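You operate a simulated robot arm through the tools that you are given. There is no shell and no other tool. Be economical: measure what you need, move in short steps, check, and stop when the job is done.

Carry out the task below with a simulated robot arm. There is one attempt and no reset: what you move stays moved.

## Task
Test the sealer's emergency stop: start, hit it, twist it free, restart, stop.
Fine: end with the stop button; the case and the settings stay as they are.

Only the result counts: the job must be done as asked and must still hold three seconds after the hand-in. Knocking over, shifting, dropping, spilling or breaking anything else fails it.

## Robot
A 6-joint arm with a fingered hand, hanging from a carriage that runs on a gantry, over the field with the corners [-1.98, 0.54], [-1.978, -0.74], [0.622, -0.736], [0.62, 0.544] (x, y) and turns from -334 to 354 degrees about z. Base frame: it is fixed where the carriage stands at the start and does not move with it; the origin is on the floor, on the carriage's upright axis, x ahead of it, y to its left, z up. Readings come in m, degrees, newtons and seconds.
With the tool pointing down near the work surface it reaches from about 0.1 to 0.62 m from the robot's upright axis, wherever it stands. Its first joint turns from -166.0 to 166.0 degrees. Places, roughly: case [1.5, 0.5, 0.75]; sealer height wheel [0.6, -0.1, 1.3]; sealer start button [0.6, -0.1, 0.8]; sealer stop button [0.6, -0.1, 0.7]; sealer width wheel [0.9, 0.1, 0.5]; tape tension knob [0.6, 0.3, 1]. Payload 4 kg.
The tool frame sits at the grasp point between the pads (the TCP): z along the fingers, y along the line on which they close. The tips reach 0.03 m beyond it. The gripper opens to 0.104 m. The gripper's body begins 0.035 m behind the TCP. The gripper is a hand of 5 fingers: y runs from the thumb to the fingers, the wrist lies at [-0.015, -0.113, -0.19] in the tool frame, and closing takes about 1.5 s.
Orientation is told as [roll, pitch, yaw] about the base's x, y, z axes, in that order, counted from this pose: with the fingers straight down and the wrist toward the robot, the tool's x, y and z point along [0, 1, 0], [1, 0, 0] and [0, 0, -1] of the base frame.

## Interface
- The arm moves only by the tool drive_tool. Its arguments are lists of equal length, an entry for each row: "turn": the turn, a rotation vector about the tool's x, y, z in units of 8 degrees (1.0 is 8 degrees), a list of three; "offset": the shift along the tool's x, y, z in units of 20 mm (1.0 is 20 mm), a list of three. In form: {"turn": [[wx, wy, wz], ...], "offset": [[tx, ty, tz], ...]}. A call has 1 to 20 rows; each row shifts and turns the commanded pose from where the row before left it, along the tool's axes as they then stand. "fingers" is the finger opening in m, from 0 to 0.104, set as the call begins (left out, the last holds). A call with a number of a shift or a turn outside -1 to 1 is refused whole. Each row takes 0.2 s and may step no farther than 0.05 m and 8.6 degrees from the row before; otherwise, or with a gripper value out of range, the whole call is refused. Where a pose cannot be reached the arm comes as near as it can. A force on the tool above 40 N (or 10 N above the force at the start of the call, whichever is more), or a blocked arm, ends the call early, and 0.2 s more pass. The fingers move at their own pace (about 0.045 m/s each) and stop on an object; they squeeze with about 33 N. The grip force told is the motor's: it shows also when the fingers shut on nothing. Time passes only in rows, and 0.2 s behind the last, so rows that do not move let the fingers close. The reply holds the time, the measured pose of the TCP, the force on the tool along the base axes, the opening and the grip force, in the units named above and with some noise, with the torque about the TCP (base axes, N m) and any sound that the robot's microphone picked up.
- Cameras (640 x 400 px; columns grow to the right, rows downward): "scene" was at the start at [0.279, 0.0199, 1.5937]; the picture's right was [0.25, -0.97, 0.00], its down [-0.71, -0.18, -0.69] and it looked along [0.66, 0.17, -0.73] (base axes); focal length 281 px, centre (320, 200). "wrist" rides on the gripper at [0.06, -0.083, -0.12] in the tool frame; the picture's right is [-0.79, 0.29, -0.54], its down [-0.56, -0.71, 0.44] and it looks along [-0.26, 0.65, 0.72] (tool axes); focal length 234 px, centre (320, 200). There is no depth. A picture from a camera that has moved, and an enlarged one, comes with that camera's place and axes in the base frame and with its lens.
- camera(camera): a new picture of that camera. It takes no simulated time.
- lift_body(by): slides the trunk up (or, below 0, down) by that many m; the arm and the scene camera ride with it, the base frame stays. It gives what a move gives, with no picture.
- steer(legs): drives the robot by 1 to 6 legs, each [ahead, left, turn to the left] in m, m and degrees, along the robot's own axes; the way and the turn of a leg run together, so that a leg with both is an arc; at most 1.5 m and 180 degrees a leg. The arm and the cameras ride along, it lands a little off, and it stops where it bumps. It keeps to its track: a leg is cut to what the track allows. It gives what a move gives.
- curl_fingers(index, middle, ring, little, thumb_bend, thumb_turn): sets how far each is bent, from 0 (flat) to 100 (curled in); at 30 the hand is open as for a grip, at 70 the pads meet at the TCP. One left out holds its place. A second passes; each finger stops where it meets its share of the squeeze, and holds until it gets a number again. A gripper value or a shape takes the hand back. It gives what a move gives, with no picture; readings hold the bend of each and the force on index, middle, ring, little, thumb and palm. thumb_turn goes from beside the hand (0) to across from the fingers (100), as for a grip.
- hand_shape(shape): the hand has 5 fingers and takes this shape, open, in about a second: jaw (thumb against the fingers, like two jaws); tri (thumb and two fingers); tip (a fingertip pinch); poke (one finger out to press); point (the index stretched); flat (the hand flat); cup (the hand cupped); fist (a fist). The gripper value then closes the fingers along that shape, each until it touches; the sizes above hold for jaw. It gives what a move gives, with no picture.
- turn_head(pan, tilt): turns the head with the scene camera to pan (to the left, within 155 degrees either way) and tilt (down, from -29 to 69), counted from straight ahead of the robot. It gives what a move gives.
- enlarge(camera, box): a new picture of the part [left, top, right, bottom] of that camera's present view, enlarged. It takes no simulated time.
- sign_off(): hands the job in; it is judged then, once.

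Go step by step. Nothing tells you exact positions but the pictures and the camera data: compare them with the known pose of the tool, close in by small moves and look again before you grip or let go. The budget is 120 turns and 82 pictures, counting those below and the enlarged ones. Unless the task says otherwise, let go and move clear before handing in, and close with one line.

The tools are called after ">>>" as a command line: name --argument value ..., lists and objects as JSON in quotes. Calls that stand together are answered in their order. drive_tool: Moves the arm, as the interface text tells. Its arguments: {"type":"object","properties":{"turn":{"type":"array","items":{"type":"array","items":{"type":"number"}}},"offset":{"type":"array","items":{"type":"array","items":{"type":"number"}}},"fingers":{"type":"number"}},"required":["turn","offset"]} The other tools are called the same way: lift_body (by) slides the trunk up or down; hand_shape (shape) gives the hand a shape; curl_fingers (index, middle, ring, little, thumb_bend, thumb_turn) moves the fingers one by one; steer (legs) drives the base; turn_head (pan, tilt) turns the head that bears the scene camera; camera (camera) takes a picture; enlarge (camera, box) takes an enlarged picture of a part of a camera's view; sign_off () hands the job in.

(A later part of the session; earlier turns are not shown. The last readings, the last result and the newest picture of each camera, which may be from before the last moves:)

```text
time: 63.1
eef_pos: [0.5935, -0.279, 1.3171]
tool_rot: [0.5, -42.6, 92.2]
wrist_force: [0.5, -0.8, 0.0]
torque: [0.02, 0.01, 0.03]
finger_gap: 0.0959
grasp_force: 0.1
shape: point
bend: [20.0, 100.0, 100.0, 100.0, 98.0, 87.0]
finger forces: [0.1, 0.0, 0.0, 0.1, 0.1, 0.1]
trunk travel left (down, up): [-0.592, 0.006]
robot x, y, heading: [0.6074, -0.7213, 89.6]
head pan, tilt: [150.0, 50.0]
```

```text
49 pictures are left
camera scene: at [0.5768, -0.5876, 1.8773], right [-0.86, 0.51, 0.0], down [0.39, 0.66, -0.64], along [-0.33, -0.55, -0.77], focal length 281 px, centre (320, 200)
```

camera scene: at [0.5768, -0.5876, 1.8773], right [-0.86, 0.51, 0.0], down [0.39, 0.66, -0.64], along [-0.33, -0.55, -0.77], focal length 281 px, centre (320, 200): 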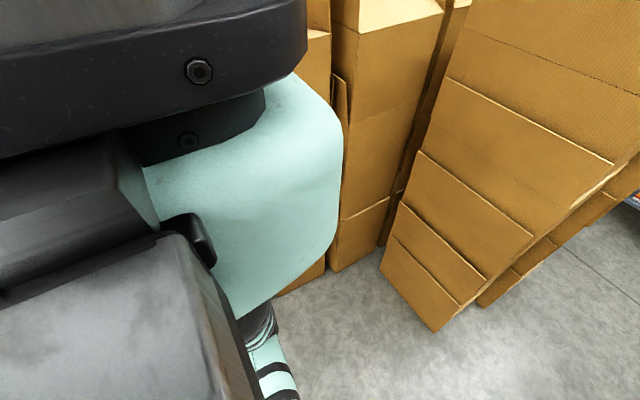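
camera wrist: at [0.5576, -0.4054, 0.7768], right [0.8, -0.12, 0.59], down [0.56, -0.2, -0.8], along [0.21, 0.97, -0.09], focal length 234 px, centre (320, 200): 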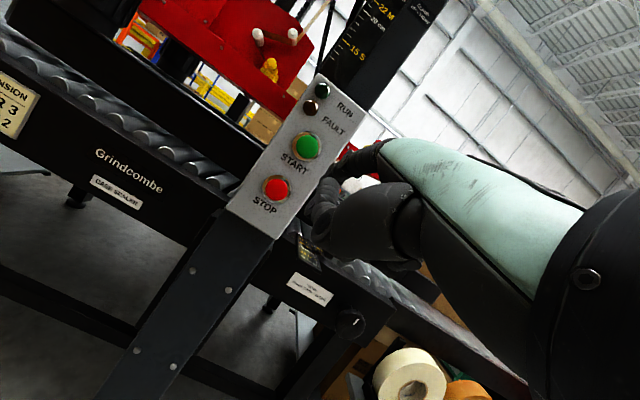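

The body's underside is around 1.5–1.55 m with the trunk up. I raise the hand to 1.6 m and point the fingers down again, then look at the beam.

>>> drive_tool --turn '[[0, 0, 0], [0, 0, 0], [0, 0, 0], [0, 0, 0], [0, 0, 0], [0, 0, 0], [0, 0, 0], [0, 0, 0], [0, 0, 0], [0, 0, 0], [0, 0, 0], [0, 0, 0], [0, 0, 0], [0, 0, 0], [1, 0, 0], [1, 0, 0], [1, 0, 0], [1, 0, 0], [1, 0, 0], [0.3, 0, 0]]' --offset '[[0, 0.676, -0.737], [0, 0.676, -0.737], [0, 0.676, -0.737], [0, 0.676, -0.737], [0, 0.676, -0.737], [0, 0.676, -0.737], [0, 0.676, -0.737], [0, 0.676, -0.737], [0, 0.676, -0.737], [0, 0.676, -0.737], [0, 0.676, -0.737], [0, 0.676, -0.737], [0, 0.676, -0.737], [0, 0.676, -0.737], [0, 0.3, 0], [0, 0.3, 0], [0, 0.3, 0], [0, 0.3, 0], [0, 0.3, 0], [0, 0.3, 0]]'

>>> turn_head --pan -5 --tilt 40

>>> camera --camera "scene"

>>> camera --camera "wrist"

```text
time: 67.3
eef_pos: [0.5773, -0.1748, 1.4394]
tool_rot: [0.4, -0.3, 92.8]
wrist_force: [0.0, -0.1, -0.9]
torque: [0.0, -0.02, 0.01]
finger_gap: 0.0959
grasp_force: 0.0
shape: point
bend: [20.0, 100.0, 100.0, 100.0, 98.0, 87.0]
finger forces: [0.0, 0.0, 0.0, 0.0, 0.0, 0.1]
out of reach, approached as far as the arm can: row 6, 7, 8, 9, 10, 11, 12, 13, 14, 15, 18, 19, 20
trunk travel left (down, up): [-0.592, 0.006]
robot x, y, heading: [0.6159, -0.7183, 89.4]
head pan, tilt: [150.0, 50.0]
```

```text
time: 69.7
eef_pos: [0.5788, -0.1759, 1.4381]
tool_rot: [0.4, -0.4, 92.6]
wrist_force: [0.0, 0.3, -0.9]
torque: [0.0, 0.0, 0.02]
finger_gap: 0.0962
grasp_force: 0.1
shape: point
bend: [20.0, 100.0, 100.0, 100.0, 98.0, 87.0]
finger forces: [0.0, 0.0, 0.1, 0.0, 0.1, 0.0]
trunk travel left (down, up): [-0.592, 0.006]
robot x, y, heading: [0.6153, -0.7195, 89.6]
head pan, tilt: [-5.0, 40.0]
```

```text
48 pictures are left
camera scene: at [0.6237, -0.4366, 1.8915], right [1.0, -0.09, 0.0], down [-0.06, -0.64, -0.77], along [0.07, 0.76, -0.64], focal length 281 px, centre (320, 200)
```

scene: 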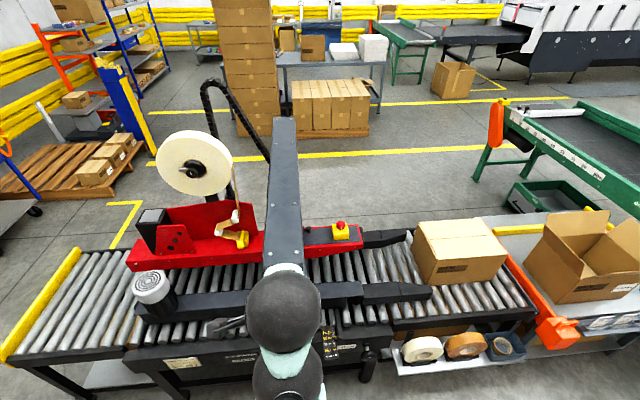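

```text
47 pictures are left
camera wrist: at [0.5224, -0.2628, 1.5581], right [0.78, 0.32, 0.54], down [0.59, -0.68, -0.44], along [0.22, 0.66, -0.72], focal length 234 px, centre (320, 200)
```

wrist: 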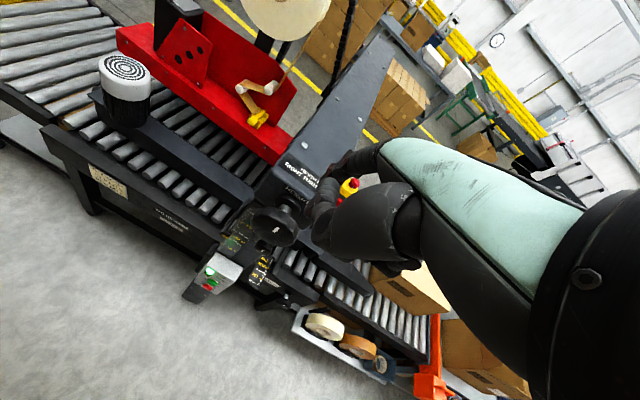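

The e-stop lies on the open +x side of the beam. I shift the hand right and up, so it passes beside the beam, then drive ahead (+y).

>>> drive_tool --turn '[[0, 0, 0], [0, 0, 0], [0, 0, 0], [0, 0, 0], [0, 0, 0], [0, 0, 0], [0, 0, 0], [0, 0, 0], [0, 0, 0], [0, 0, 0]]' --offset '[[-1, 0, -0.6], [-1, 0, -0.6], [-1, 0, -0.6], [-1, 0, -0.6], [-1, 0, -0.6], [-1, 0, -0.6], [-1, 0, -0.6], [-1, 0, -0.6], [-1, 0, -0.6], [-1, 0, -0.6]]'

>>> hand_shape --shape "jaw"

>>> camera --camera "scene"

```text
time: 71.9
eef_pos: [0.779, -0.1136, 1.5111]
tool_rot: [0.3, -0.2, 92.7]
wrist_force: [-1.2, -0.9, -0.2]
torque: [0.02, -0.04, 0.01]
finger_gap: 0.0959
grasp_force: 0.1
shape: point
bend: [20.0, 100.0, 100.0, 100.0, 98.0, 87.0]
finger forces: [0.1, 0.1, 0.1, 0.0, 0.1, 0.0]
out of reach, approached as far as the arm can: row 1, 2, 3, 4, 5, 6, 7, 8, 9, 10
trunk travel left (down, up): [-0.592, 0.006]
robot x, y, heading: [0.6109, -0.7197, 89.8]
head pan, tilt: [-5.0, 40.0]
```

```text
time: 72.8
eef_pos: [0.7783, -0.1146, 1.512]
tool_rot: [0.3, -0.3, 92.8]
wrist_force: [0.1, 0.5, -0.6]
torque: [-0.02, 0.02, -0.01]
finger_gap: 0.1037
grasp_force: 0.0
shape: jaw
bend: [30.0, 30.0, 30.0, 30.0, 30.0, 97.0]
finger forces: [0.1, 0.0, 0.1, 0.0, 0.0, 0.1]
trunk travel left (down, up): [-0.592, 0.006]
robot x, y, heading: [0.6118, -0.7218, 89.6]
head pan, tilt: [-5.0, 40.0]
```

```text
46 pictures are left
camera scene: at [0.6238, -0.4366, 1.8915], right [1.0, -0.09, 0.0], down [-0.06, -0.64, -0.77], along [0.07, 0.76, -0.64], focal length 281 px, centre (320, 200)
```

scene: 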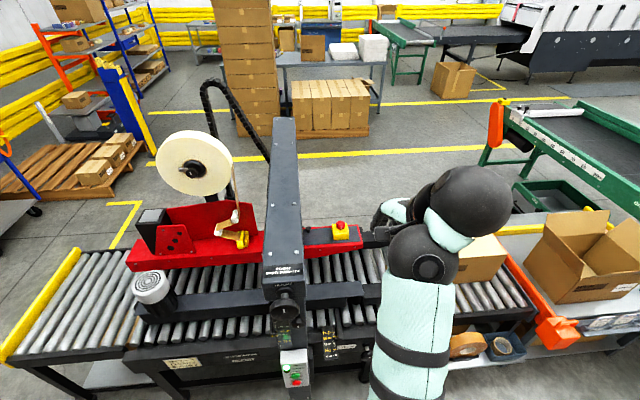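

Clear lane on the right. I drive ahead in two steps and check.

>>> steer --legs '[[0.4, 0, 0]]'

>>> camera --camera "scene"

>>> camera --camera "wrist"

```text
time: 75.3
eef_pos: [0.7805, 0.287, 1.5118]
tool_rot: [0.2, -0.3, 92.8]
wrist_force: [0.5, -0.5, -0.4]
torque: [0.0, -0.02, 0.0]
finger_gap: 0.1038
grasp_force: 0.0
shape: jaw
bend: [30.0, 30.0, 30.0, 30.0, 30.0, 97.0]
finger forces: [0.0, 0.0, 0.0, 0.0, 0.0, 0.1]
trunk travel left (down, up): [-0.592, 0.006]
robot x, y, heading: [0.6163, -0.3214, 89.7]
head pan, tilt: [-5.0, 40.0]
```

```text
45 pictures are left
camera scene: at [0.6262, -0.0363, 1.8915], right [1.0, -0.09, 0.0], down [-0.06, -0.64, -0.77], along [0.07, 0.76, -0.64], focal length 281 px, centre (320, 200)
```

scene: 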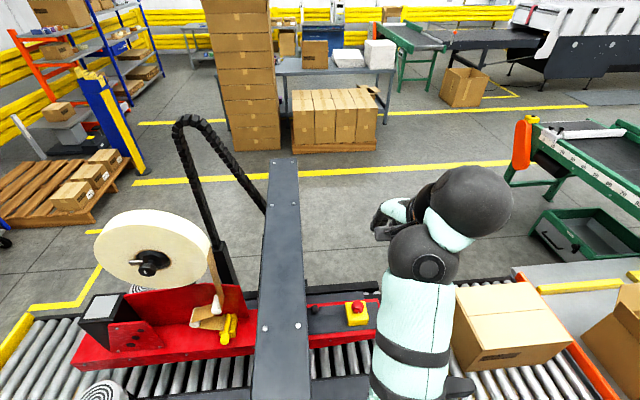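

```text
44 pictures are left
camera wrist: at [0.7245, 0.1995, 1.6317], right [0.78, 0.32, 0.54], down [0.59, -0.68, -0.44], along [0.22, 0.66, -0.72], focal length 234 px, centre (320, 200)
```

wrist: 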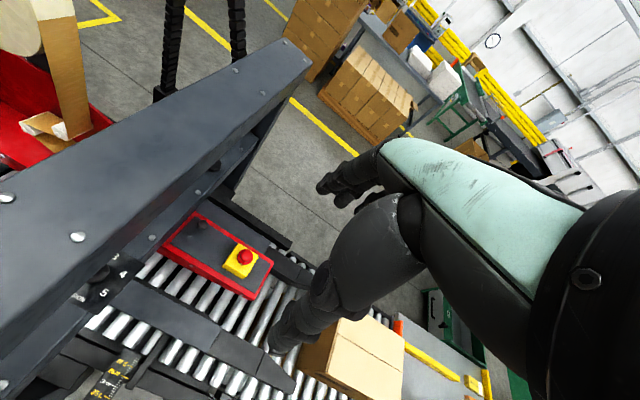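

E-stop cap ≈ (0.798, 0.45, 0.99). I drive 0.2 m farther to bring it into reach.

>>> steer --legs '[[0.2, 0, 0]]'

>>> turn_head --pan -15 --tilt 60

>>> camera --camera "scene"

```text
time: 76.9
eef_pos: [0.7828, 0.4873, 1.5122]
tool_rot: [0.3, -0.2, 92.7]
wrist_force: [0.0, -0.5, 0.1]
torque: [0.03, 0.02, -0.02]
finger_gap: 0.1038
grasp_force: 0.0
shape: jaw
bend: [30.0, 30.0, 30.0, 30.0, 30.0, 97.0]
finger forces: [0.0, 0.1, 0.0, 0.1, 0.1, 0.0]
trunk travel left (down, up): [-0.592, 0.006]
robot x, y, heading: [0.6131, -0.119, 89.5]
head pan, tilt: [-5.0, 40.0]
```

```text
time: 77.7
eef_pos: [0.7821, 0.4865, 1.5117]
tool_rot: [0.4, -0.2, 92.6]
wrist_force: [0.7, 0.6, 0.3]
torque: [-0.02, 0.03, -0.01]
finger_gap: 0.1041
grasp_force: 0.0
shape: jaw
bend: [30.0, 30.0, 30.0, 30.0, 30.0, 97.0]
finger forces: [0.0, 0.0, 0.0, 0.1, 0.1, 0.1]
trunk travel left (down, up): [-0.592, 0.006]
robot x, y, heading: [0.6148, -0.1205, 89.8]
head pan, tilt: [-15.0, 60.0]
```

```text
43 pictures are left
camera scene: at [0.6371, 0.143, 1.8648], right [0.96, -0.26, 0.0], down [-0.23, -0.83, -0.5], along [0.13, 0.48, -0.87], focal length 281 px, centre (320, 200)
```

scene: 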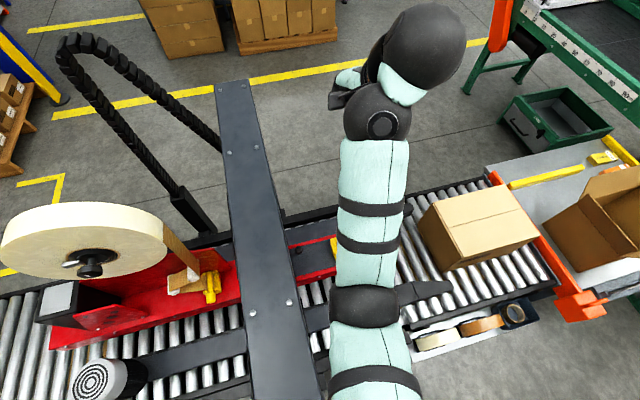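

Now I close the jaw (to press with the tips) and descend partway over the e-stop.

>>> drive_tool --turn '[[0, 0, 0], [0, 0, 0], [0, 0, 0], [0, 0, 0], [0, 0, 0], [0, 0, 0], [0, 0, 0], [0, 0, 0], [0, 0, 0], [0, 0, 0], [0, 0, 0], [0, 0, 0], [0, 0, 0]]' --offset '[[-0.06, -0.14, 1], [-0.06, -0.14, 1], [-0.06, -0.14, 1], [-0.06, -0.14, 1], [-0.06, -0.14, 1], [-0.06, -0.14, 1], [-0.06, -0.14, 1], [-0.06, -0.14, 1], [-0.06, -0.14, 1], [-0.06, -0.14, 1], [-0.06, -0.14, 1], [-0.06, -0.14, 1], [-0.06, -0.14, 1]]' --fingers 0

>>> camera --camera "scene"

>>> camera --camera "wrist"

```text
time: 79.2
eef_pos: [0.7889, 0.472, 1.3936]
tool_rot: [0.8, -0.4, 92.0]
wrist_force: [1.0, 4.3, -0.1]
torque: [-0.6, 0.1, -0.2]
finger_gap: 0.0
grasp_force: 10.3
shape: jaw
bend: [70.0, 70.0, 70.0, 55.0, 44.0, 100.0]
finger forces: [0.1, 0.0, 0.0, 0.1, 0.1, 0.1]
trunk travel left (down, up): [-0.592, 0.006]
robot x, y, heading: [0.6173, -0.124, 89.9]
head pan, tilt: [-15.0, 60.0]
stopped in row 7: the force on the tool passed its limit at 66 N (the readings are from after the stop); the commanded pose is now the measured one
```

```text
42 pictures are left
camera scene: at [0.6371, 0.143, 1.8648], right [0.96, -0.26, 0.0], down [-0.23, -0.84, -0.5], along [0.13, 0.48, -0.87], focal length 281 px, centre (320, 200)
```

scene: 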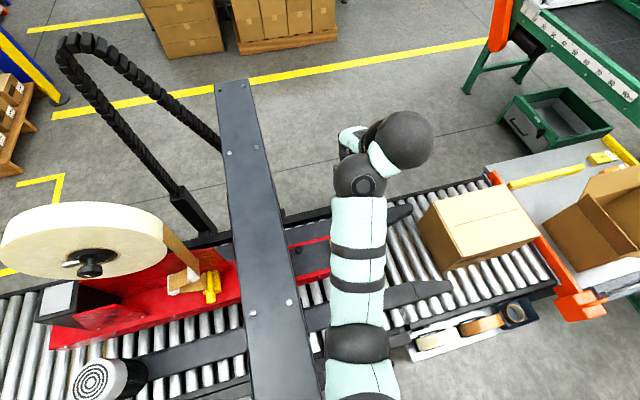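

```text
41 pictures are left
camera wrist: at [0.7325, 0.3853, 1.5138], right [0.79, 0.31, 0.53], down [0.58, -0.68, -0.45], along [0.22, 0.66, -0.72], focal length 234 px, centre (320, 200)
```

wrist: 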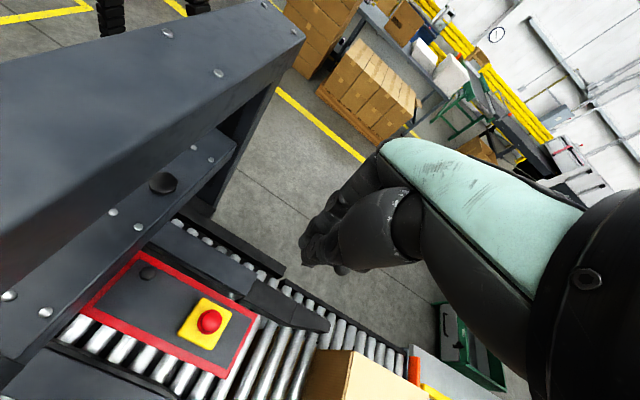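

A force stop at 1.39 m, probably from the fingers closing against each other; nothing is touching in view. I continue down gently.

>>> drive_tool --turn '[[0, 0, 0], [0, 0, 0], [0, 0, 0], [0, 0, 0]]' --offset '[[0, 0, 0], [0, 0, 0], [-0.06, -0.14, 0.5], [-0.06, -0.14, 0.5]]'

```text
time: 79.9
eef_pos: [0.7898, 0.4706, 1.3903]
tool_rot: [1.1, -0.5, 91.5]
wrist_force: [0.1, 9.2, -1.8]
torque: [-1.0, -0.1, -0.5]
finger_gap: 0.0
grasp_force: 32.9
shape: jaw
bend: [70.0, 70.0, 70.0, 55.0, 47.0, 100.0]
finger forces: [0.0, 0.0, 0.1, 0.0, 0.0, 0.1]
trunk travel left (down, up): [-0.592, 0.006]
robot x, y, heading: [0.6153, -0.1215, 89.7]
head pan, tilt: [-15.0, 60.0]
stopped in row 3: the force on the tool passed its limit at 59 N (the readings are from after the stop); the commanded pose is now the measured one
```

The contact torque points to the wrist camera touching my own arm. I'll look closely.

>>> enlarge --camera "scene" --box '[290, 90, 470, 270]'

```text
2.22 times, centred on (380, 180) of scene
camera zoom: at [0.6371, 0.143, 1.8648], right [0.96, -0.26, 0.0], down [-0.23, -0.84, -0.5], along [0.13, 0.48, -0.87], focal length 624 px, centre (187, 244)
```

zoom: 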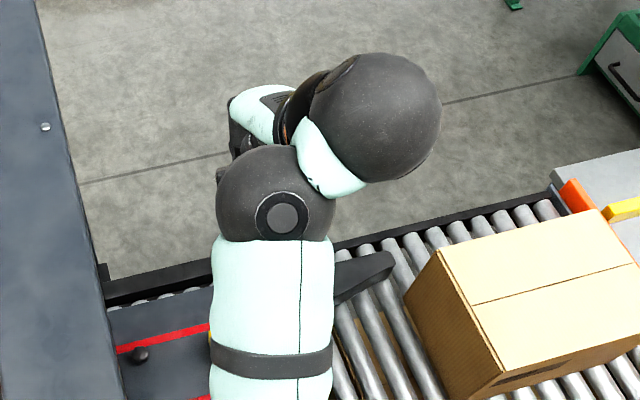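

The camera sits under the forearm's wrist joint. Tilting the fingers forward ~24° gives clearance, as it did earlier at low height.

>>> drive_tool --turn '[[0, 0, 0], [0, 0, 0], [-1, 0, 0], [-1, 0, 0], [-1, 0, 0], [0, 0, 0], [0, 0, 0], [0, 0, 0], [0, 0, 0], [0, 0, 0]]' --offset '[[0, 0, -1], [0, 0, -1], [0, 0, 0], [0, 0, 0], [0, 0, 0], [0, -0.41, 0.91], [0, -0.41, 0.91], [0, -0.41, 0.91], [0, -0.41, 0.91], [0, -0.41, 0.91]]'

>>> camera --camera "wrist"

```text
time: 80.7
eef_pos: [0.7901, 0.4715, 1.4299]
tool_rot: [2.0, -5.2, 90.3]
wrist_force: [0.1, 9.0, -1.0]
torque: [-1.04, -0.04, -0.52]
finger_gap: 0.0
grasp_force: 33.4
shape: jaw
bend: [70.0, 70.0, 70.0, 55.0, 47.0, 100.0]
finger forces: [0.0, 0.0, 0.0, 0.1, 0.1, 0.1]
trunk travel left (down, up): [-0.592, 0.006]
robot x, y, heading: [0.6177, -0.1221, 89.9]
head pan, tilt: [-15.0, 60.0]
stopped in row 3: the force on the tool passed its limit at 143 N (the readings are from after the stop); the commanded pose is now the measured one
```

```text
39 pictures are left
camera wrist: at [0.7336, 0.3768, 1.5441], right [0.81, 0.24, 0.54], down [0.55, -0.66, -0.52], along [0.23, 0.71, -0.66], focal length 234 px, centre (320, 200)
```

wrist: 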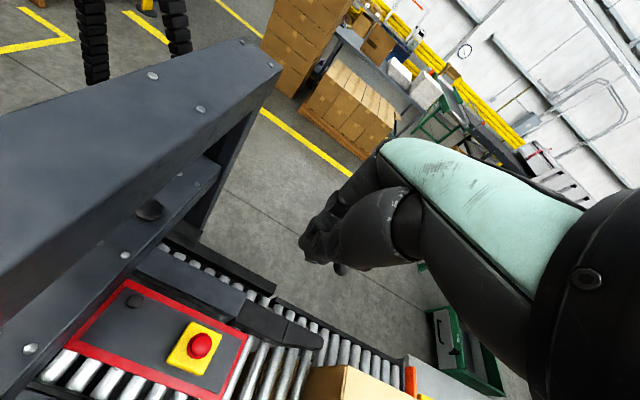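

The tool yaw is misaligned with the arm (arm swings right), which puts the camera under the joint. I go up, then yaw the hand clockwise to line up with the arm.

>>> drive_tool --turn '[[0, 0, 0], [0.5, 0, 0], [0.5, 0, 0.5], [0, 0, 1], [0, 0, 1], [0, 0, 0.5]]' --offset '[[0, 0, -1], [0, 0, -1], [0, 0, -0.5], [0, 0, 0], [0, 0, 0], [0, 0, 0]]'

```text
time: 82.1
eef_pos: [0.7917, 0.4671, 1.4791]
tool_rot: [0.9, 3.6, 66.6]
wrist_force: [0.0, 0.4, 0.2]
torque: [0.0, 0.03, 0.01]
finger_gap: 0.0002
grasp_force: 32.7
shape: jaw
bend: [70.0, 70.0, 70.0, 55.0, 47.0, 100.0]
finger forces: [0.0, 0.0, 0.0, 0.0, 0.0, 0.0]
trunk travel left (down, up): [-0.592, 0.006]
robot x, y, heading: [0.6143, -0.1221, 89.9]
head pan, tilt: [-15.0, 60.0]
```

>>> drive_tool --turn '[[-0.5, 0, 0], [0, 0, 0], [0, 0, 0], [0, 0, 0], [0, 0, 0], [0, 0, 0], [0, 0, 0], [0, 0, 0], [0, 0, 0], [0, 0, 0]]' --offset '[[-0.6, -0.65, 0], [0, 0, 1], [0, 0, 1], [0, 0, 1], [0, 0, 1], [0, 0, 1], [0, 0, 1], [0, 0, 1], [0, 0, 1], [0, 0, 1]]'

>>> camera --camera "wrist"

>>> camera --camera "scene"

```text
time: 84.3
eef_pos: [0.7945, 0.4537, 1.2991]
tool_rot: [1.0, -0.4, 66.5]
wrist_force: [0.9, 0.6, -0.3]
torque: [0.0, -0.01, -0.02]
finger_gap: 0.0
grasp_force: 33.5
shape: jaw
bend: [70.0, 70.0, 70.0, 55.0, 47.0, 100.0]
finger forces: [0.0, 0.0, 0.0, 0.0, 0.1, 0.0]
trunk travel left (down, up): [-0.592, 0.006]
robot x, y, heading: [0.6139, -0.1217, 89.4]
head pan, tilt: [-15.0, 60.0]
```

```text
38 pictures are left
camera wrist: at [0.7076, 0.3987, 1.4197], right [0.84, -0.06, 0.53], down [0.23, -0.86, -0.45], along [0.49, 0.5, -0.72], focal length 234 px, centre (320, 200)
```

wrist: 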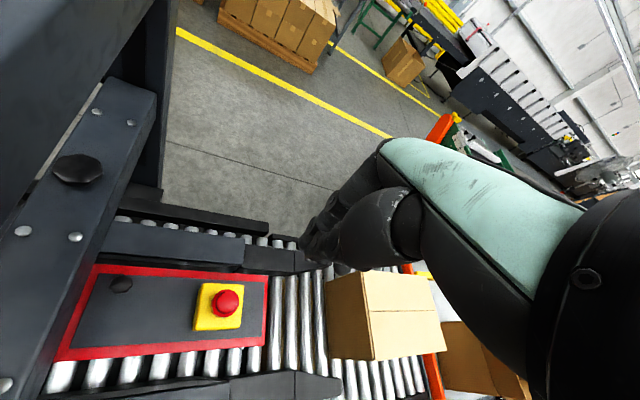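

```text
37 pictures are left
camera scene: at [0.6371, 0.143, 1.8648], right [0.96, -0.26, 0.0], down [-0.23, -0.84, -0.5], along [0.13, 0.48, -0.87], focal length 281 px, centre (320, 200)
```

scene: 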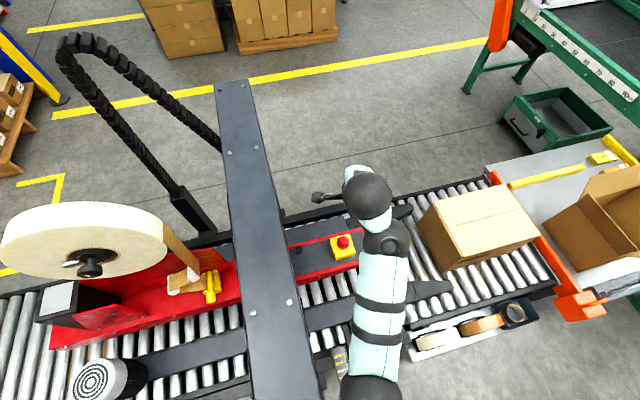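

Contact free and well aligned; cap ≈ (0.805, 0.453, 0.98). I descend to ~5 cm above it.

>>> drive_tool --turn '[[0, 0, 0], [0, 0, 0], [0, 0, 0], [0, 0, 0], [0, 0, 0], [0, 0, 0], [0, 0, 0], [0, 0, 0], [0, 0, 0], [0, 0, 0], [0, 0, 0], [0, 0, 0]]' --offset '[[-0.46, 0.2, 0], [0, 0, 1], [0, 0, 1], [0, 0, 1], [0, 0, 1], [0, 0, 1], [0, 0, 1], [0, 0, 1], [0, 0, 1], [0, 0, 1], [0, 0, 1], [0, 0, 1]]'

>>> camera --camera "wrist"

>>> camera --camera "scene"

```text
time: 87.1
eef_pos: [0.8224, 0.4858, 1.1094]
tool_rot: [0.9, -3.1, 66.2]
wrist_force: [0.9, 0.6, -0.1]
torque: [0.0, 0.0, 0.01]
finger_gap: 0.0001
grasp_force: 33.6
shape: jaw
bend: [70.0, 70.0, 70.0, 55.0, 47.0, 100.0]
finger forces: [0.0, 0.1, 0.1, 0.0, 0.0, 0.0]
out of reach, approached as far as the arm can: row 2, 3
trunk travel left (down, up): [-0.592, 0.006]
robot x, y, heading: [0.6192, -0.1188, 89.4]
head pan, tilt: [-15.0, 60.0]
stopped in row 12: the arm was blocked; the commanded pose is now the measured one
```

```text
36 pictures are left
camera wrist: at [0.7325, 0.427, 1.2257], right [0.83, -0.08, 0.55], down [0.23, -0.85, -0.48], along [0.5, 0.53, -0.69], focal length 234 px, centre (320, 200)
```

wrist: 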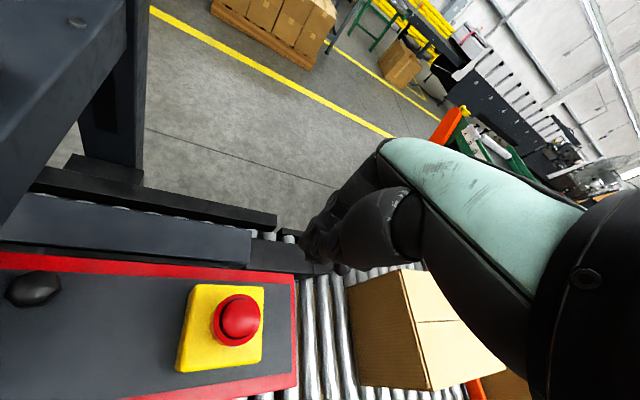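

```text
35 pictures are left
camera scene: at [0.6417, 0.1469, 1.8684], right [0.96, -0.27, 0.01], down [-0.23, -0.83, -0.51], along [0.14, 0.49, -0.86], focal length 281 px, centre (320, 200)
```

scene: 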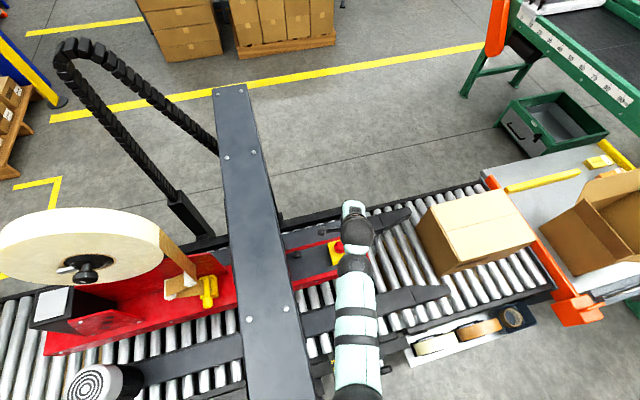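

The arm got blocked at 1.11 m, maybe the elbow against the beam. I back up a little and look down at the elbow.

>>> drive_tool --turn '[[0, 0, 0], [0, 0, 0]]' --offset '[[0, 0, -1], [0, 0, -1]]'

>>> turn_head --pan -25 --tilt 69

>>> camera --camera "scene"

```text
time: 87.7
eef_pos: [0.8269, 0.4742, 1.1465]
tool_rot: [0.4, -2.9, 66.4]
wrist_force: [1.3, 0.6, 1.0]
torque: [-0.05, 0.01, 0.05]
finger_gap: 0.0
grasp_force: 33.0
shape: jaw
bend: [70.0, 70.0, 70.0, 55.0, 47.0, 100.0]
finger forces: [0.0, 0.0, 0.0, 0.0, 0.1, 0.0]
trunk travel left (down, up): [-0.592, 0.006]
robot x, y, heading: [0.621, -0.12, 89.7]
head pan, tilt: [-15.0, 60.0]
```

```text
time: 88.4
eef_pos: [0.8269, 0.4734, 1.1451]
tool_rot: [0.5, -2.8, 66.5]
wrist_force: [-2.2, -0.4, -0.7]
torque: [-0.02, -0.11, 0.01]
finger_gap: 0.0
grasp_force: 33.2
shape: jaw
bend: [70.0, 70.0, 70.0, 55.0, 47.0, 100.0]
finger forces: [0.0, 0.0, 0.1, 0.0, 0.1, 0.1]
trunk travel left (down, up): [-0.592, 0.006]
robot x, y, heading: [0.6173, -0.1218, 89.7]
head pan, tilt: [-25.0, 68.8]
```

```text
34 pictures are left
camera scene: at [0.6494, 0.1303, 1.8569], right [0.9, -0.43, 0.01], down [-0.39, -0.84, -0.37], along [0.17, 0.33, -0.93], focal length 281 px, centre (320, 200)
```

scene: 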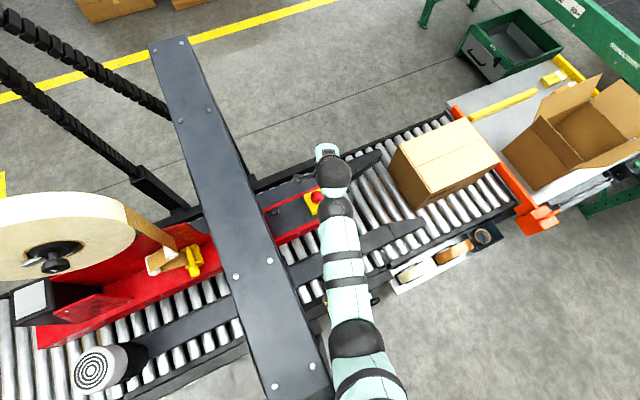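

The elbow lies right beside the beam and the arm is nearly straight, so standing closer is better. I raise the hand, drive ahead 0.2 m, then retract the hand over the e-stop.

>>> drive_tool --turn '[[0, 0, 0], [0, 0, 0], [0, 0, 0], [0, 0, 0], [0, 0, 0], [0, 0, 0], [0, 0, 0], [0, 0, 0], [0, 0, 0], [0, 0, 0], [0, 0, 0]]' --offset '[[0, 0, -1], [0, 0, -1], [0, 0, -1], [0, 0, -1], [0, 0, -1], [0, 0, -1], [0, 0, -1], [0, 0, -1], [0, 0, -1], [0, 0, -1], [0, 0, -1]]'

>>> steer --legs '[[0.2, 0, 0]]'

>>> drive_tool --turn '[[0, 0, 0.5], [0, 0, 0.5], [0, 0, 0.5], [0, 0, 0.5], [0, 0, 0], [0, 0, 0], [0, 0, 0], [0, 0, 0], [0, 0, 0]]' --offset '[[-0.3, -0.95, 0], [-0.3, -0.95, 0], [-0.3, -0.95, 0], [-0.3, -0.95, 0], [-0.3, -0.95, 0], [-0.3, -0.95, 0], [-0.3, -0.95, 0], [-0.3, -0.95, 0], [0, 0, 0]]'

>>> camera --camera "scene"

```text
time: 90.8
eef_pos: [0.8178, 0.4831, 1.3338]
tool_rot: [1.2, -2.0, 66.6]
wrist_force: [0.3, -0.8, -0.3]
torque: [-0.02, 0.01, 0.01]
finger_gap: 0.0
grasp_force: 33.4
shape: jaw
bend: [70.0, 70.0, 70.0, 55.0, 47.0, 100.0]
finger forces: [0.0, 0.0, 0.1, 0.1, 0.1, 0.0]
out of reach, approached as far as the arm can: row 9, 10, 11
trunk travel left (down, up): [-0.592, 0.006]
robot x, y, heading: [0.6167, -0.1221, 89.9]
head pan, tilt: [-25.0, 68.8]
```

```text
time: 92.4
eef_pos: [0.8202, 0.6819, 1.3334]
tool_rot: [1.1, -2.1, 66.6]
wrist_force: [0.1, -0.7, 0.2]
torque: [0.0, 0.0, 0.02]
finger_gap: 0.0
grasp_force: 32.8
shape: jaw
bend: [70.0, 70.0, 70.0, 55.0, 47.0, 100.0]
finger forces: [0.0, 0.0, 0.1, 0.0, 0.1, 0.0]
trunk travel left (down, up): [-0.592, 0.006]
robot x, y, heading: [0.62, 0.0812, 89.4]
head pan, tilt: [-25.0, 68.8]
```

```text
time: 94.6
eef_pos: [0.8249, 0.6433, 1.3117]
tool_rot: [5.0, -7.4, 50.1]
wrist_force: [-0.1, -0.4, 0.6]
torque: [0.04, -0.02, -0.03]
finger_gap: 0.0
grasp_force: 33.1
shape: jaw
bend: [70.0, 70.0, 70.0, 55.0, 47.0, 100.0]
finger forces: [0.0, 0.0, 0.0, 0.0, 0.0, 0.0]
out of reach, approached as far as the arm can: row 1, 2, 3, 4, 5, 6, 7, 8
trunk travel left (down, up): [-0.592, 0.006]
robot x, y, heading: [0.618, 0.0765, 89.8]
head pan, tilt: [-25.0, 68.8]
stopped in row 9: the arm was blocked; the commanded pose is now the measured one
```

```text
33 pictures are left
camera scene: at [0.6463, 0.3317, 1.8647], right [0.9, -0.43, 0.0], down [-0.4, -0.84, -0.37], along [0.16, 0.33, -0.93], focal length 281 px, centre (320, 200)
```

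scene: 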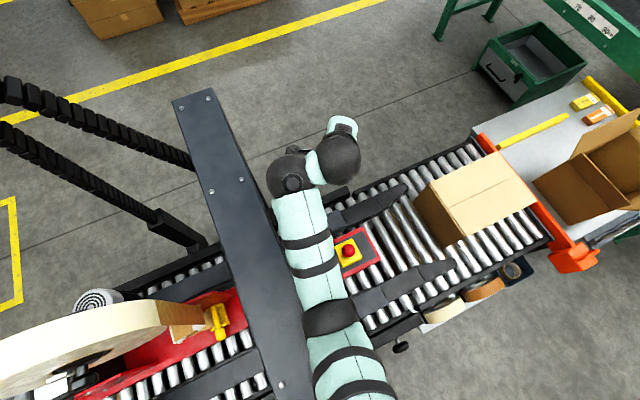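

The elbow hangs low beside the beam, so approaching along the beam fails. New plan: stand at y≈0.45 above the beam, facing +x, so the arm leaves the beam sideways and the hand points back (−x) onto the e-stop.

>>> steer --legs '[[0, 0, -89]]'

>>> turn_head --pan 20 --tilt 60

>>> camera --camera "scene"

```text
time: 98.8
eef_pos: [1.1699, -0.1145, 1.285]
tool_rot: [4.1, -5.6, -38.7]
wrist_force: [-0.2, 0.1, 0.3]
torque: [-0.01, -0.01, 0.01]
finger_gap: 0.0
grasp_force: 33.5
shape: jaw
bend: [70.0, 70.0, 70.0, 55.0, 47.0, 100.0]
finger forces: [0.0, 0.0, 0.0, 0.0, 0.1, 0.0]
trunk travel left (down, up): [-0.592, 0.006]
robot x, y, heading: [0.618, 0.0742, 0.4]
head pan, tilt: [-25.0, 68.8]
```

```text
time: 99.9
eef_pos: [1.1694, -0.1141, 1.2846]
tool_rot: [4.1, -5.6, -38.8]
wrist_force: [-0.5, 0.3, 0.3]
torque: [0.01, 0.0, 0.02]
finger_gap: 0.0002
grasp_force: 33.2
shape: jaw
bend: [70.0, 70.0, 70.0, 55.0, 47.0, 100.0]
finger forces: [0.1, 0.0, 0.1, 0.0, 0.0, 0.0]
trunk travel left (down, up): [-0.592, 0.006]
robot x, y, heading: [0.615, 0.0778, 0.4]
head pan, tilt: [20.0, 60.0]
```

```text
32 pictures are left
camera scene: at [0.8822, 0.1043, 1.8647], right [0.35, -0.94, 0.0], down [-0.81, -0.3, -0.5], along [0.47, 0.18, -0.87], focal length 281 px, centre (320, 200)
```

scene: 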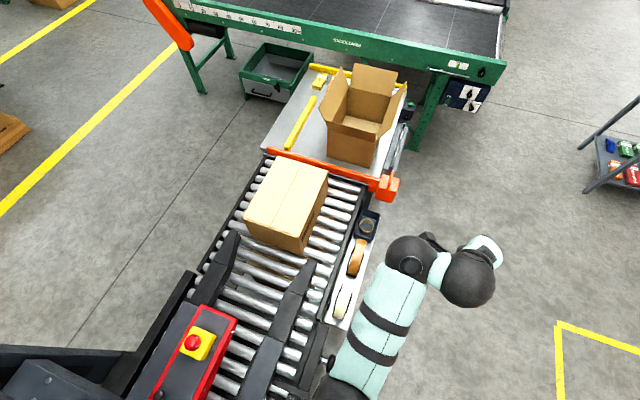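

Turned cleanly and the e-stop is in view. Now I yaw the hand round (clockwise) so it will point back toward the beam, pulling it in as it turns.

>>> drive_tool --turn '[[0, 0, 1], [0, 0, 1], [0, 0, 1], [0, 0, 1], [0, 0, 1], [0, 0, 1], [0, 0, 1], [0, 0, 1], [0, 0, 1]]' --offset '[[-0.38, -0.47, 0], [-0.44, -0.41, 0], [-0.49, -0.34, 0], [-0.53, -0.27, 0], [-0.57, -0.2, 0], [-0.59, -0.11, 0], [-0.6, -0.03, 0], [-0.6, 0.05, 0], [-0.58, 0.13, 0]]'

>>> camera --camera "scene"

```text
time: 101.9
eef_pos: [1.1518, -0.1822, 1.1545]
tool_rot: [6.7, 2.1, -110.5]
wrist_force: [0.3, 0.7, -1.2]
torque: [-0.05, -0.03, -0.02]
finger_gap: 0.0
grasp_force: 32.6
shape: jaw
bend: [70.0, 70.0, 70.0, 55.0, 47.0, 100.0]
finger forces: [0.1, 0.0, 0.0, 0.0, 0.1, 0.0]
out of reach, approached as far as the arm can: row 1, 2, 3, 4, 5, 6, 7, 8, 9
trunk travel left (down, up): [-0.592, 0.006]
robot x, y, heading: [0.6179, 0.0789, 0.6]
head pan, tilt: [20.0, 60.0]
```

```text
31 pictures are left
camera scene: at [0.8822, 0.1044, 1.8647], right [0.35, -0.94, 0.0], down [-0.81, -0.3, -0.5], along [0.47, 0.18, -0.87], focal length 281 px, centre (320, 200)
```

scene: 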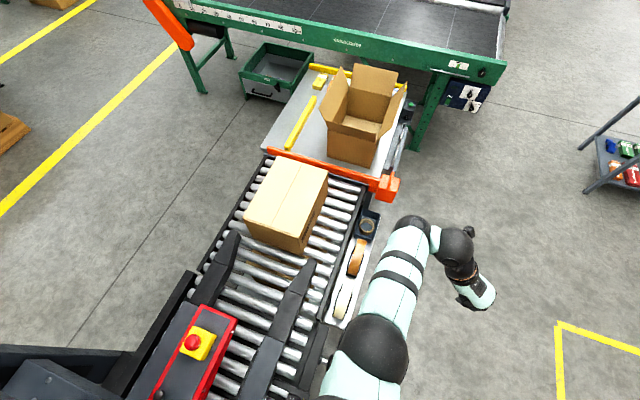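

The arm has flipped to elbow-up, which is just what's needed. I drive left (+y) to stand level with the e-stop.

>>> steer --legs '[[0, 0.3, 0]]'

>>> drive_tool --turn '[[0, 0, 0.5], [0, 0, 0.5], [0, 0, 0.5], [0, 0, 0.5], [0, 0, 0.5], [0, 0, 0.5]]' --offset '[[-1, 0.36, -0.5], [-1, 0.3, -0.5], [-1, 0.36, -0.5], [-1, 0.43, -0.5], [-0.9, 0.5, -0.5], [-0.9, 0.57, -0.5]]'

>>> camera --camera "scene"

```text
time: 103.9
eef_pos: [1.1481, 0.1147, 1.1546]
tool_rot: [6.7, 2.2, -110.6]
wrist_force: [0.2, 0.3, -0.3]
torque: [0.01, -0.01, -0.02]
finger_gap: 0.0
grasp_force: 33.3
shape: jaw
bend: [70.0, 70.0, 70.0, 55.0, 47.0, 100.0]
finger forces: [0.0, 0.0, 0.0, 0.0, 0.0, 0.0]
trunk travel left (down, up): [-0.592, 0.006]
robot x, y, heading: [0.6138, 0.3768, 0.4]
head pan, tilt: [20.0, 60.0]
```

```text
time: 105.3
eef_pos: [1.1032, 0.0983, 1.1425]
tool_rot: [5.2, 4.7, -134.6]
wrist_force: [0.2, 0.1, -1.1]
torque: [0.06, 0.02, 0.01]
finger_gap: 0.0003
grasp_force: 32.9
shape: jaw
bend: [70.0, 70.0, 70.0, 55.0, 47.0, 100.0]
finger forces: [0.0, 0.0, 0.1, 0.0, 0.0, 0.1]
out of reach, approached as far as the arm can: row 1, 2, 3, 4, 5, 6
trunk travel left (down, up): [-0.592, 0.006]
robot x, y, heading: [0.6148, 0.3756, 0.4]
head pan, tilt: [20.0, 60.0]
```

```text
30 pictures are left
camera scene: at [0.8797, 0.4008, 1.8647], right [0.35, -0.94, 0.0], down [-0.81, -0.3, -0.5], along [0.47, 0.17, -0.87], focal length 281 px, centre (320, 200)
```

scene: 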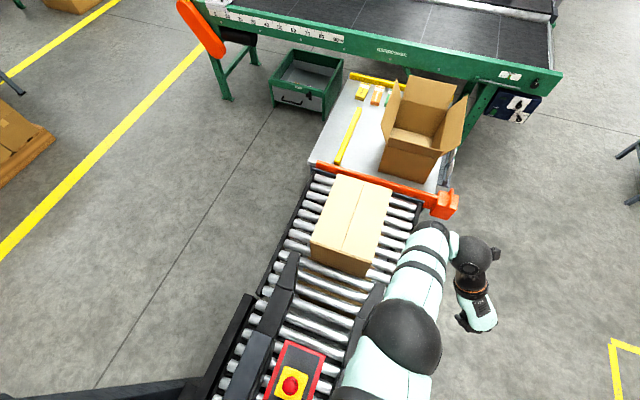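

>>> drive_tool --turn '[[0, 0, 0], [0, 0, 0], [0, 0, 0], [0, 0, 0], [0, 0, 0]]' --offset '[[-1, 0, 0], [-1, 0, 0], [-1, 0, 0], [-1, 0, 0], [-1, 0, 0]]'

```text
time: 106.5
eef_pos: [1.0904, 0.1519, 1.0967]
tool_rot: [5.3, 4.6, -134.4]
wrist_force: [-0.1, -1.0, 0.4]
torque: [0.01, 0.03, 0.02]
finger_gap: 0.0
grasp_force: 33.0
shape: jaw
bend: [70.0, 70.0, 70.0, 55.0, 47.0, 100.0]
finger forces: [0.0, 0.0, 0.0, 0.1, 0.0, 0.0]
out of reach, approached as far as the arm can: row 1, 2, 3, 4, 5
trunk travel left (down, up): [-0.592, 0.006]
robot x, y, heading: [0.6146, 0.378, 0.3]
head pan, tilt: [20.0, 60.0]
```

Some wrist limit blocks this reversed hand. The elbow is up now, so I yaw the hand back to normal in place, keeping this branch, and check the elbow.

>>> drive_tool --turn '[[0, 0, -1], [0, 0, -1], [0, 0, -1], [0, 0, -1], [0, 0, -1], [0, 0, -1], [0, 0, -1], [0, 0, -1], [0, 0, -1], [0, 0, -1], [0, 0, -1], [0, 0, -1]]' --offset '[[0, 0, 0], [0, 0, 0], [0, 0, 0], [0, 0, 0], [0, 0, 0], [0, 0, 0], [0, 0, 0], [0, 0, 0], [0, 0, 0], [0, 0, 0], [0, 0, 0], [0, 0, 0]]'

>>> camera --camera "scene"

```text
time: 109.1
eef_pos: [1.1031, 0.1494, 1.0909]
tool_rot: [4.2, -6.0, -38.7]
wrist_force: [0.1, 0.2, 0.0]
torque: [0.01, 0.03, 0.02]
finger_gap: 0.0
grasp_force: 33.0
shape: jaw
bend: [70.0, 70.0, 70.0, 55.0, 47.0, 100.0]
finger forces: [0.0, 0.0, 0.1, 0.0, 0.0, 0.0]
out of reach, approached as far as the arm can: row 1, 2
trunk travel left (down, up): [-0.592, 0.006]
robot x, y, heading: [0.6151, 0.3756, 0.3]
head pan, tilt: [20.0, 60.0]
```

```text
29 pictures are left
camera scene: at [0.8812, 0.4008, 1.8656], right [0.35, -0.94, 0.0], down [-0.81, -0.3, -0.5], along [0.47, 0.17, -0.86], focal length 281 px, centre (320, 200)
```

scene: 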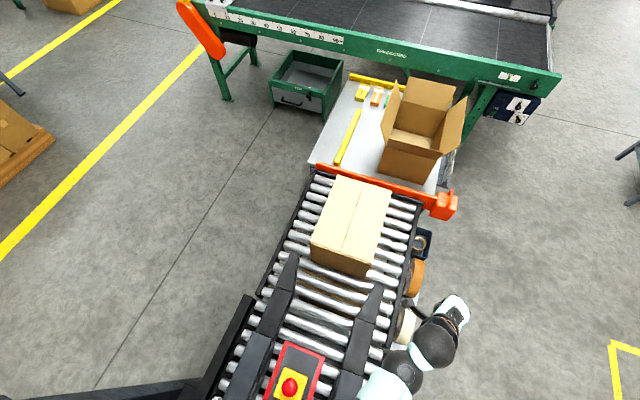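

>>> turn_head --pan -40 --tilt 69

>>> camera --camera "scene"

```text
time: 110.4
eef_pos: [1.1035, 0.1468, 1.0904]
tool_rot: [4.2, -5.9, -38.9]
wrist_force: [0.3, -0.4, 0.5]
torque: [0.04, 0.0, 0.01]
finger_gap: 0.0001
grasp_force: 33.0
shape: jaw
bend: [70.0, 70.0, 70.0, 55.0, 47.0, 100.0]
finger forces: [0.0, 0.1, 0.0, 0.0, 0.0, 0.1]
trunk travel left (down, up): [-0.592, 0.006]
robot x, y, heading: [0.6162, 0.377, 0.6]
head pan, tilt: [-40.0, 68.8]
```

```text
28 pictures are left
camera scene: at [0.8618, 0.3418, 1.8563], right [-0.64, -0.77, 0.0], down [-0.72, 0.59, -0.37], along [0.28, -0.23, -0.93], focal length 281 px, centre (320, 200)
```

scene: 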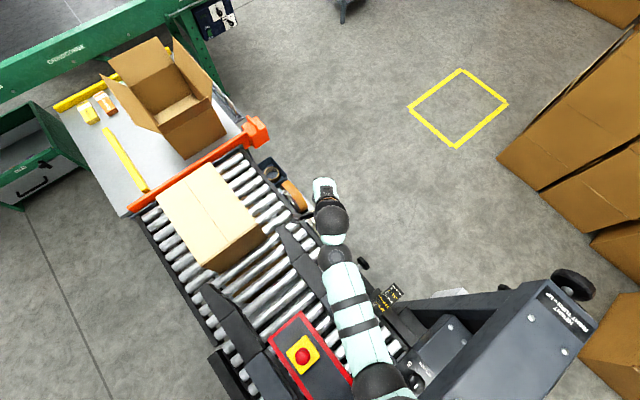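

The elbow dropped again. Since the arm's fully straight pose clears the beam, I'll return to the south stance (y≈−0.15) with the arm extended, and come down along a straight-arm arc.

>>> drive_tool --turn '[[0, 0, 0], [0, 0, 0], [0, 0, 0], [0, 0, 0], [0, 0, 0], [0, 0, 0], [0, 0, 0], [0, 0, 0], [0, 0, 0], [0, 0, 0]]' --offset '[[0, 0.7, -1], [0, 0.7, -1], [0, 0.7, -1], [0, 0.7, -1], [0, 0.7, -1], [0, 0.7, -1], [0, 0.7, -1], [0, 0.7, -1], [0, 0.7, -1], [0, 0.7, -1]]'

>>> steer --legs '[[0, -0.53, 0]]'

>>> steer --legs '[[0, 0, 80]]'

```text
time: 112.6
eef_pos: [1.1839, 0.0616, 1.3011]
tool_rot: [4.1, -5.6, -39.0]
wrist_force: [-0.2, -0.8, -0.2]
torque: [-0.02, -0.02, 0.01]
finger_gap: 0.0
grasp_force: 33.7
shape: jaw
bend: [70.0, 70.0, 70.0, 55.0, 47.0, 100.0]
finger forces: [0.0, 0.1, 0.0, 0.0, 0.1, 0.0]
trunk travel left (down, up): [-0.592, 0.006]
robot x, y, heading: [0.6174, 0.3758, 0.4]
head pan, tilt: [-40.0, 68.8]
```

```text
time: 115.7
eef_pos: [1.1892, -0.4647, 1.3012]
tool_rot: [4.1, -5.7, -38.8]
wrist_force: [0.5, -0.7, 0.0]
torque: [0.0, 0.02, 0.0]
finger_gap: 0.0001
grasp_force: 33.6
shape: jaw
bend: [70.0, 70.0, 70.0, 55.0, 47.0, 100.0]
finger forces: [0.0, 0.0, 0.1, 0.0, 0.0, 0.0]
trunk travel left (down, up): [-0.592, 0.006]
robot x, y, heading: [0.619, -0.1513, 0.6]
head pan, tilt: [-40.0, 68.8]
```

```text
time: 119.5
eef_pos: [1.0281, 0.355, 1.3011]
tool_rot: [4.1, -5.7, 41.0]
wrist_force: [0.8, -0.2, -0.3]
torque: [-0.04, -0.02, -0.01]
finger_gap: 0.0
grasp_force: 32.6
shape: jaw
bend: [70.0, 70.0, 70.0, 55.0, 47.0, 100.0]
finger forces: [0.1, 0.1, 0.0, 0.1, 0.1, 0.0]
trunk travel left (down, up): [-0.592, 0.006]
robot x, y, heading: [0.6203, -0.1497, 80.3]
head pan, tilt: [-40.0, 68.8]
```

I level the hand here in the open, then extend and lower toward z≈1.06 with the arm straight.

>>> drive_tool --turn '[[0.87, 0.08, 0], [0, 0, 0], [0, 0, 0], [0, 0, 0], [0, 0, 0], [0, 0, 0], [0, 0, 0], [0, 0, 0], [0, 0, 0], [0, 0, 0], [0, 0, 0], [0, 0, 0], [0, 0, 0]]' --offset '[[0, 0, 0], [0.17, 0.98, 0], [0.17, 0.98, 0], [0.17, 0.98, 0], [0.17, 0.98, 0], [0, 0, 1], [0, 0, 1], [0, 0, 1], [0, 0, 1], [0, -0.3, 1], [0, -0.3, 1], [0, -0.5, 1], [0, -0.5, 1]]'

>>> turn_head --pan -30 --tilt 65

>>> camera --camera "scene"

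```text
time: 122.3
eef_pos: [1.0423, 0.4033, 1.1413]
tool_rot: [4.7, 1.1, 41.8]
wrist_force: [-0.2, 0.4, -0.1]
torque: [-0.02, -0.01, -0.01]
finger_gap: 0.0001
grasp_force: 32.4
shape: jaw
bend: [70.0, 70.0, 70.0, 55.0, 47.0, 100.0]
finger forces: [0.0, 0.1, 0.0, 0.0, 0.0, 0.0]
trunk travel left (down, up): [-0.592, 0.006]
robot x, y, heading: [0.6199, -0.1467, 80.1]
head pan, tilt: [-40.0, 68.8]
```

```text
time: 123.0
eef_pos: [1.0417, 0.4021, 1.1419]
tool_rot: [4.7, 1.2, 41.8]
wrist_force: [-0.5, -0.1, -0.3]
torque: [0.03, 0.0, -0.01]
finger_gap: 0.0
grasp_force: 32.9
shape: jaw
bend: [70.0, 70.0, 70.0, 55.0, 47.0, 100.0]
finger forces: [0.0, 0.0, 0.1, 0.0, 0.0, 0.0]
trunk travel left (down, up): [-0.592, 0.006]
robot x, y, heading: [0.6184, -0.149, 80.3]
head pan, tilt: [-30.0, 65.0]
```

```text
27 pictures are left
camera scene: at [0.6936, 0.0935, 1.8592], right [0.77, -0.64, 0.0], down [-0.58, -0.7, -0.42], along [0.27, 0.33, -0.91], focal length 281 px, centre (320, 200)
```

scene: 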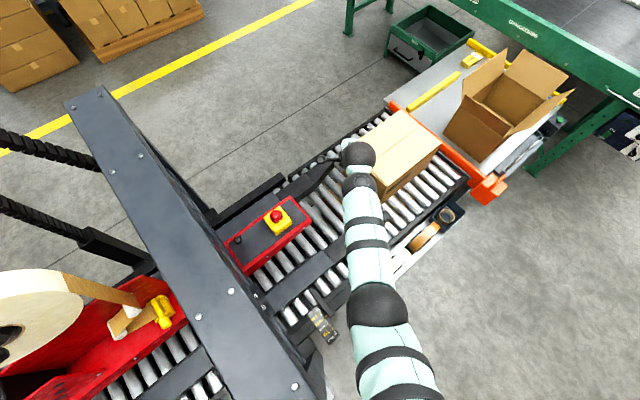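

>>> drive_tool --turn '[[0, 0, 0], [0, 0, 0], [0, 0, 0], [0, 0, 0], [0, 0, 0]]' --offset '[[-0.1, -0.6, 0.9], [-0.1, -0.6, 0.9], [-0.1, -0.6, 0.9], [-0.1, -0.6, 0.9], [-0.1, -0.6, 0.9]]'

>>> camera --camera "scene"

```text
time: 124.2
eef_pos: [0.9984, 0.3598, 1.0513]
tool_rot: [4.8, 1.3, 41.8]
wrist_force: [0.0, 0.7, -0.6]
torque: [-0.04, 0.04, 0.01]
finger_gap: 0.0
grasp_force: 33.1
shape: jaw
bend: [70.0, 70.0, 70.0, 55.0, 47.0, 100.0]
finger forces: [0.1, 0.0, 0.1, 0.1, 0.0, 0.0]
trunk travel left (down, up): [-0.592, 0.006]
robot x, y, heading: [0.6228, -0.1537, 80.2]
head pan, tilt: [-30.0, 65.0]
```

```text
26 pictures are left
camera scene: at [0.6936, 0.0936, 1.8592], right [0.77, -0.64, 0.0], down [-0.58, -0.7, -0.42], along [0.27, 0.33, -0.91], focal length 281 px, centre (320, 200)
```

scene: 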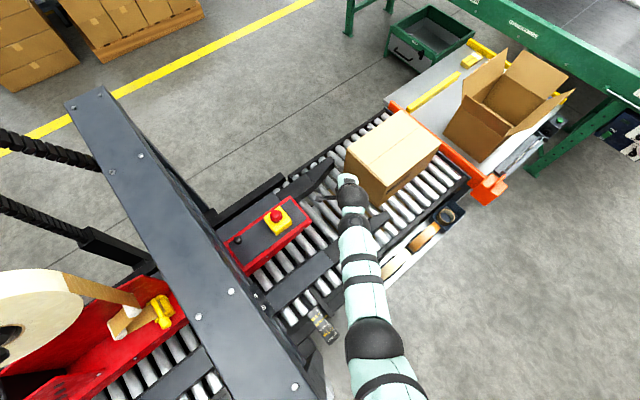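

The arm is straight and low in the open. I test yawing the hand counter-clockwise here (moves wrist and elbow away from the beam later) to see whether the camera clears the forearm.

>>> drive_tool --turn '[[0, 0, -1], [0, 0, -1], [0, 0, -1], [0, 0, -1], [0, 0, -1]]' --offset '[[0, 0, 0], [0, 0, 0], [0, 0, 0], [0, 0, 0], [0, 0, 0]]'

>>> camera --camera "scene"

```text
time: 125.4
eef_pos: [0.9976, 0.3612, 1.0522]
tool_rot: [4.3, -2.1, 81.6]
wrist_force: [-0.7, -0.5, 0.7]
torque: [0.05, 0.01, 0.0]
finger_gap: 0.0
grasp_force: 33.1
shape: jaw
bend: [70.0, 70.0, 70.0, 55.0, 47.0, 100.0]
finger forces: [0.0, 0.1, 0.0, 0.0, 0.1, 0.1]
trunk travel left (down, up): [-0.592, 0.006]
robot x, y, heading: [0.6204, -0.1515, 80.3]
head pan, tilt: [-30.0, 65.0]
```

```text
25 pictures are left
camera scene: at [0.6935, 0.0936, 1.8592], right [0.77, -0.64, 0.0], down [-0.58, -0.7, -0.42], along [0.27, 0.33, -0.91], focal length 281 px, centre (320, 200)
```

scene: 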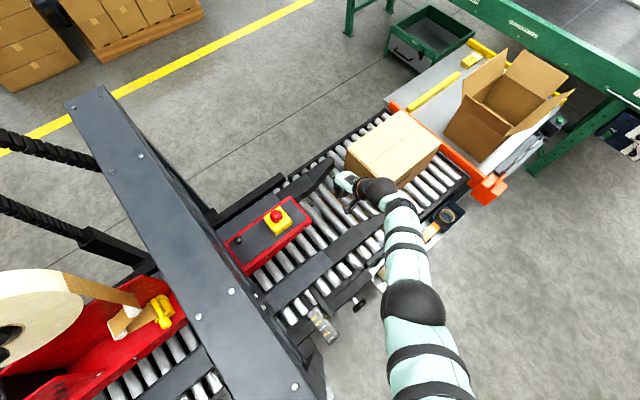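

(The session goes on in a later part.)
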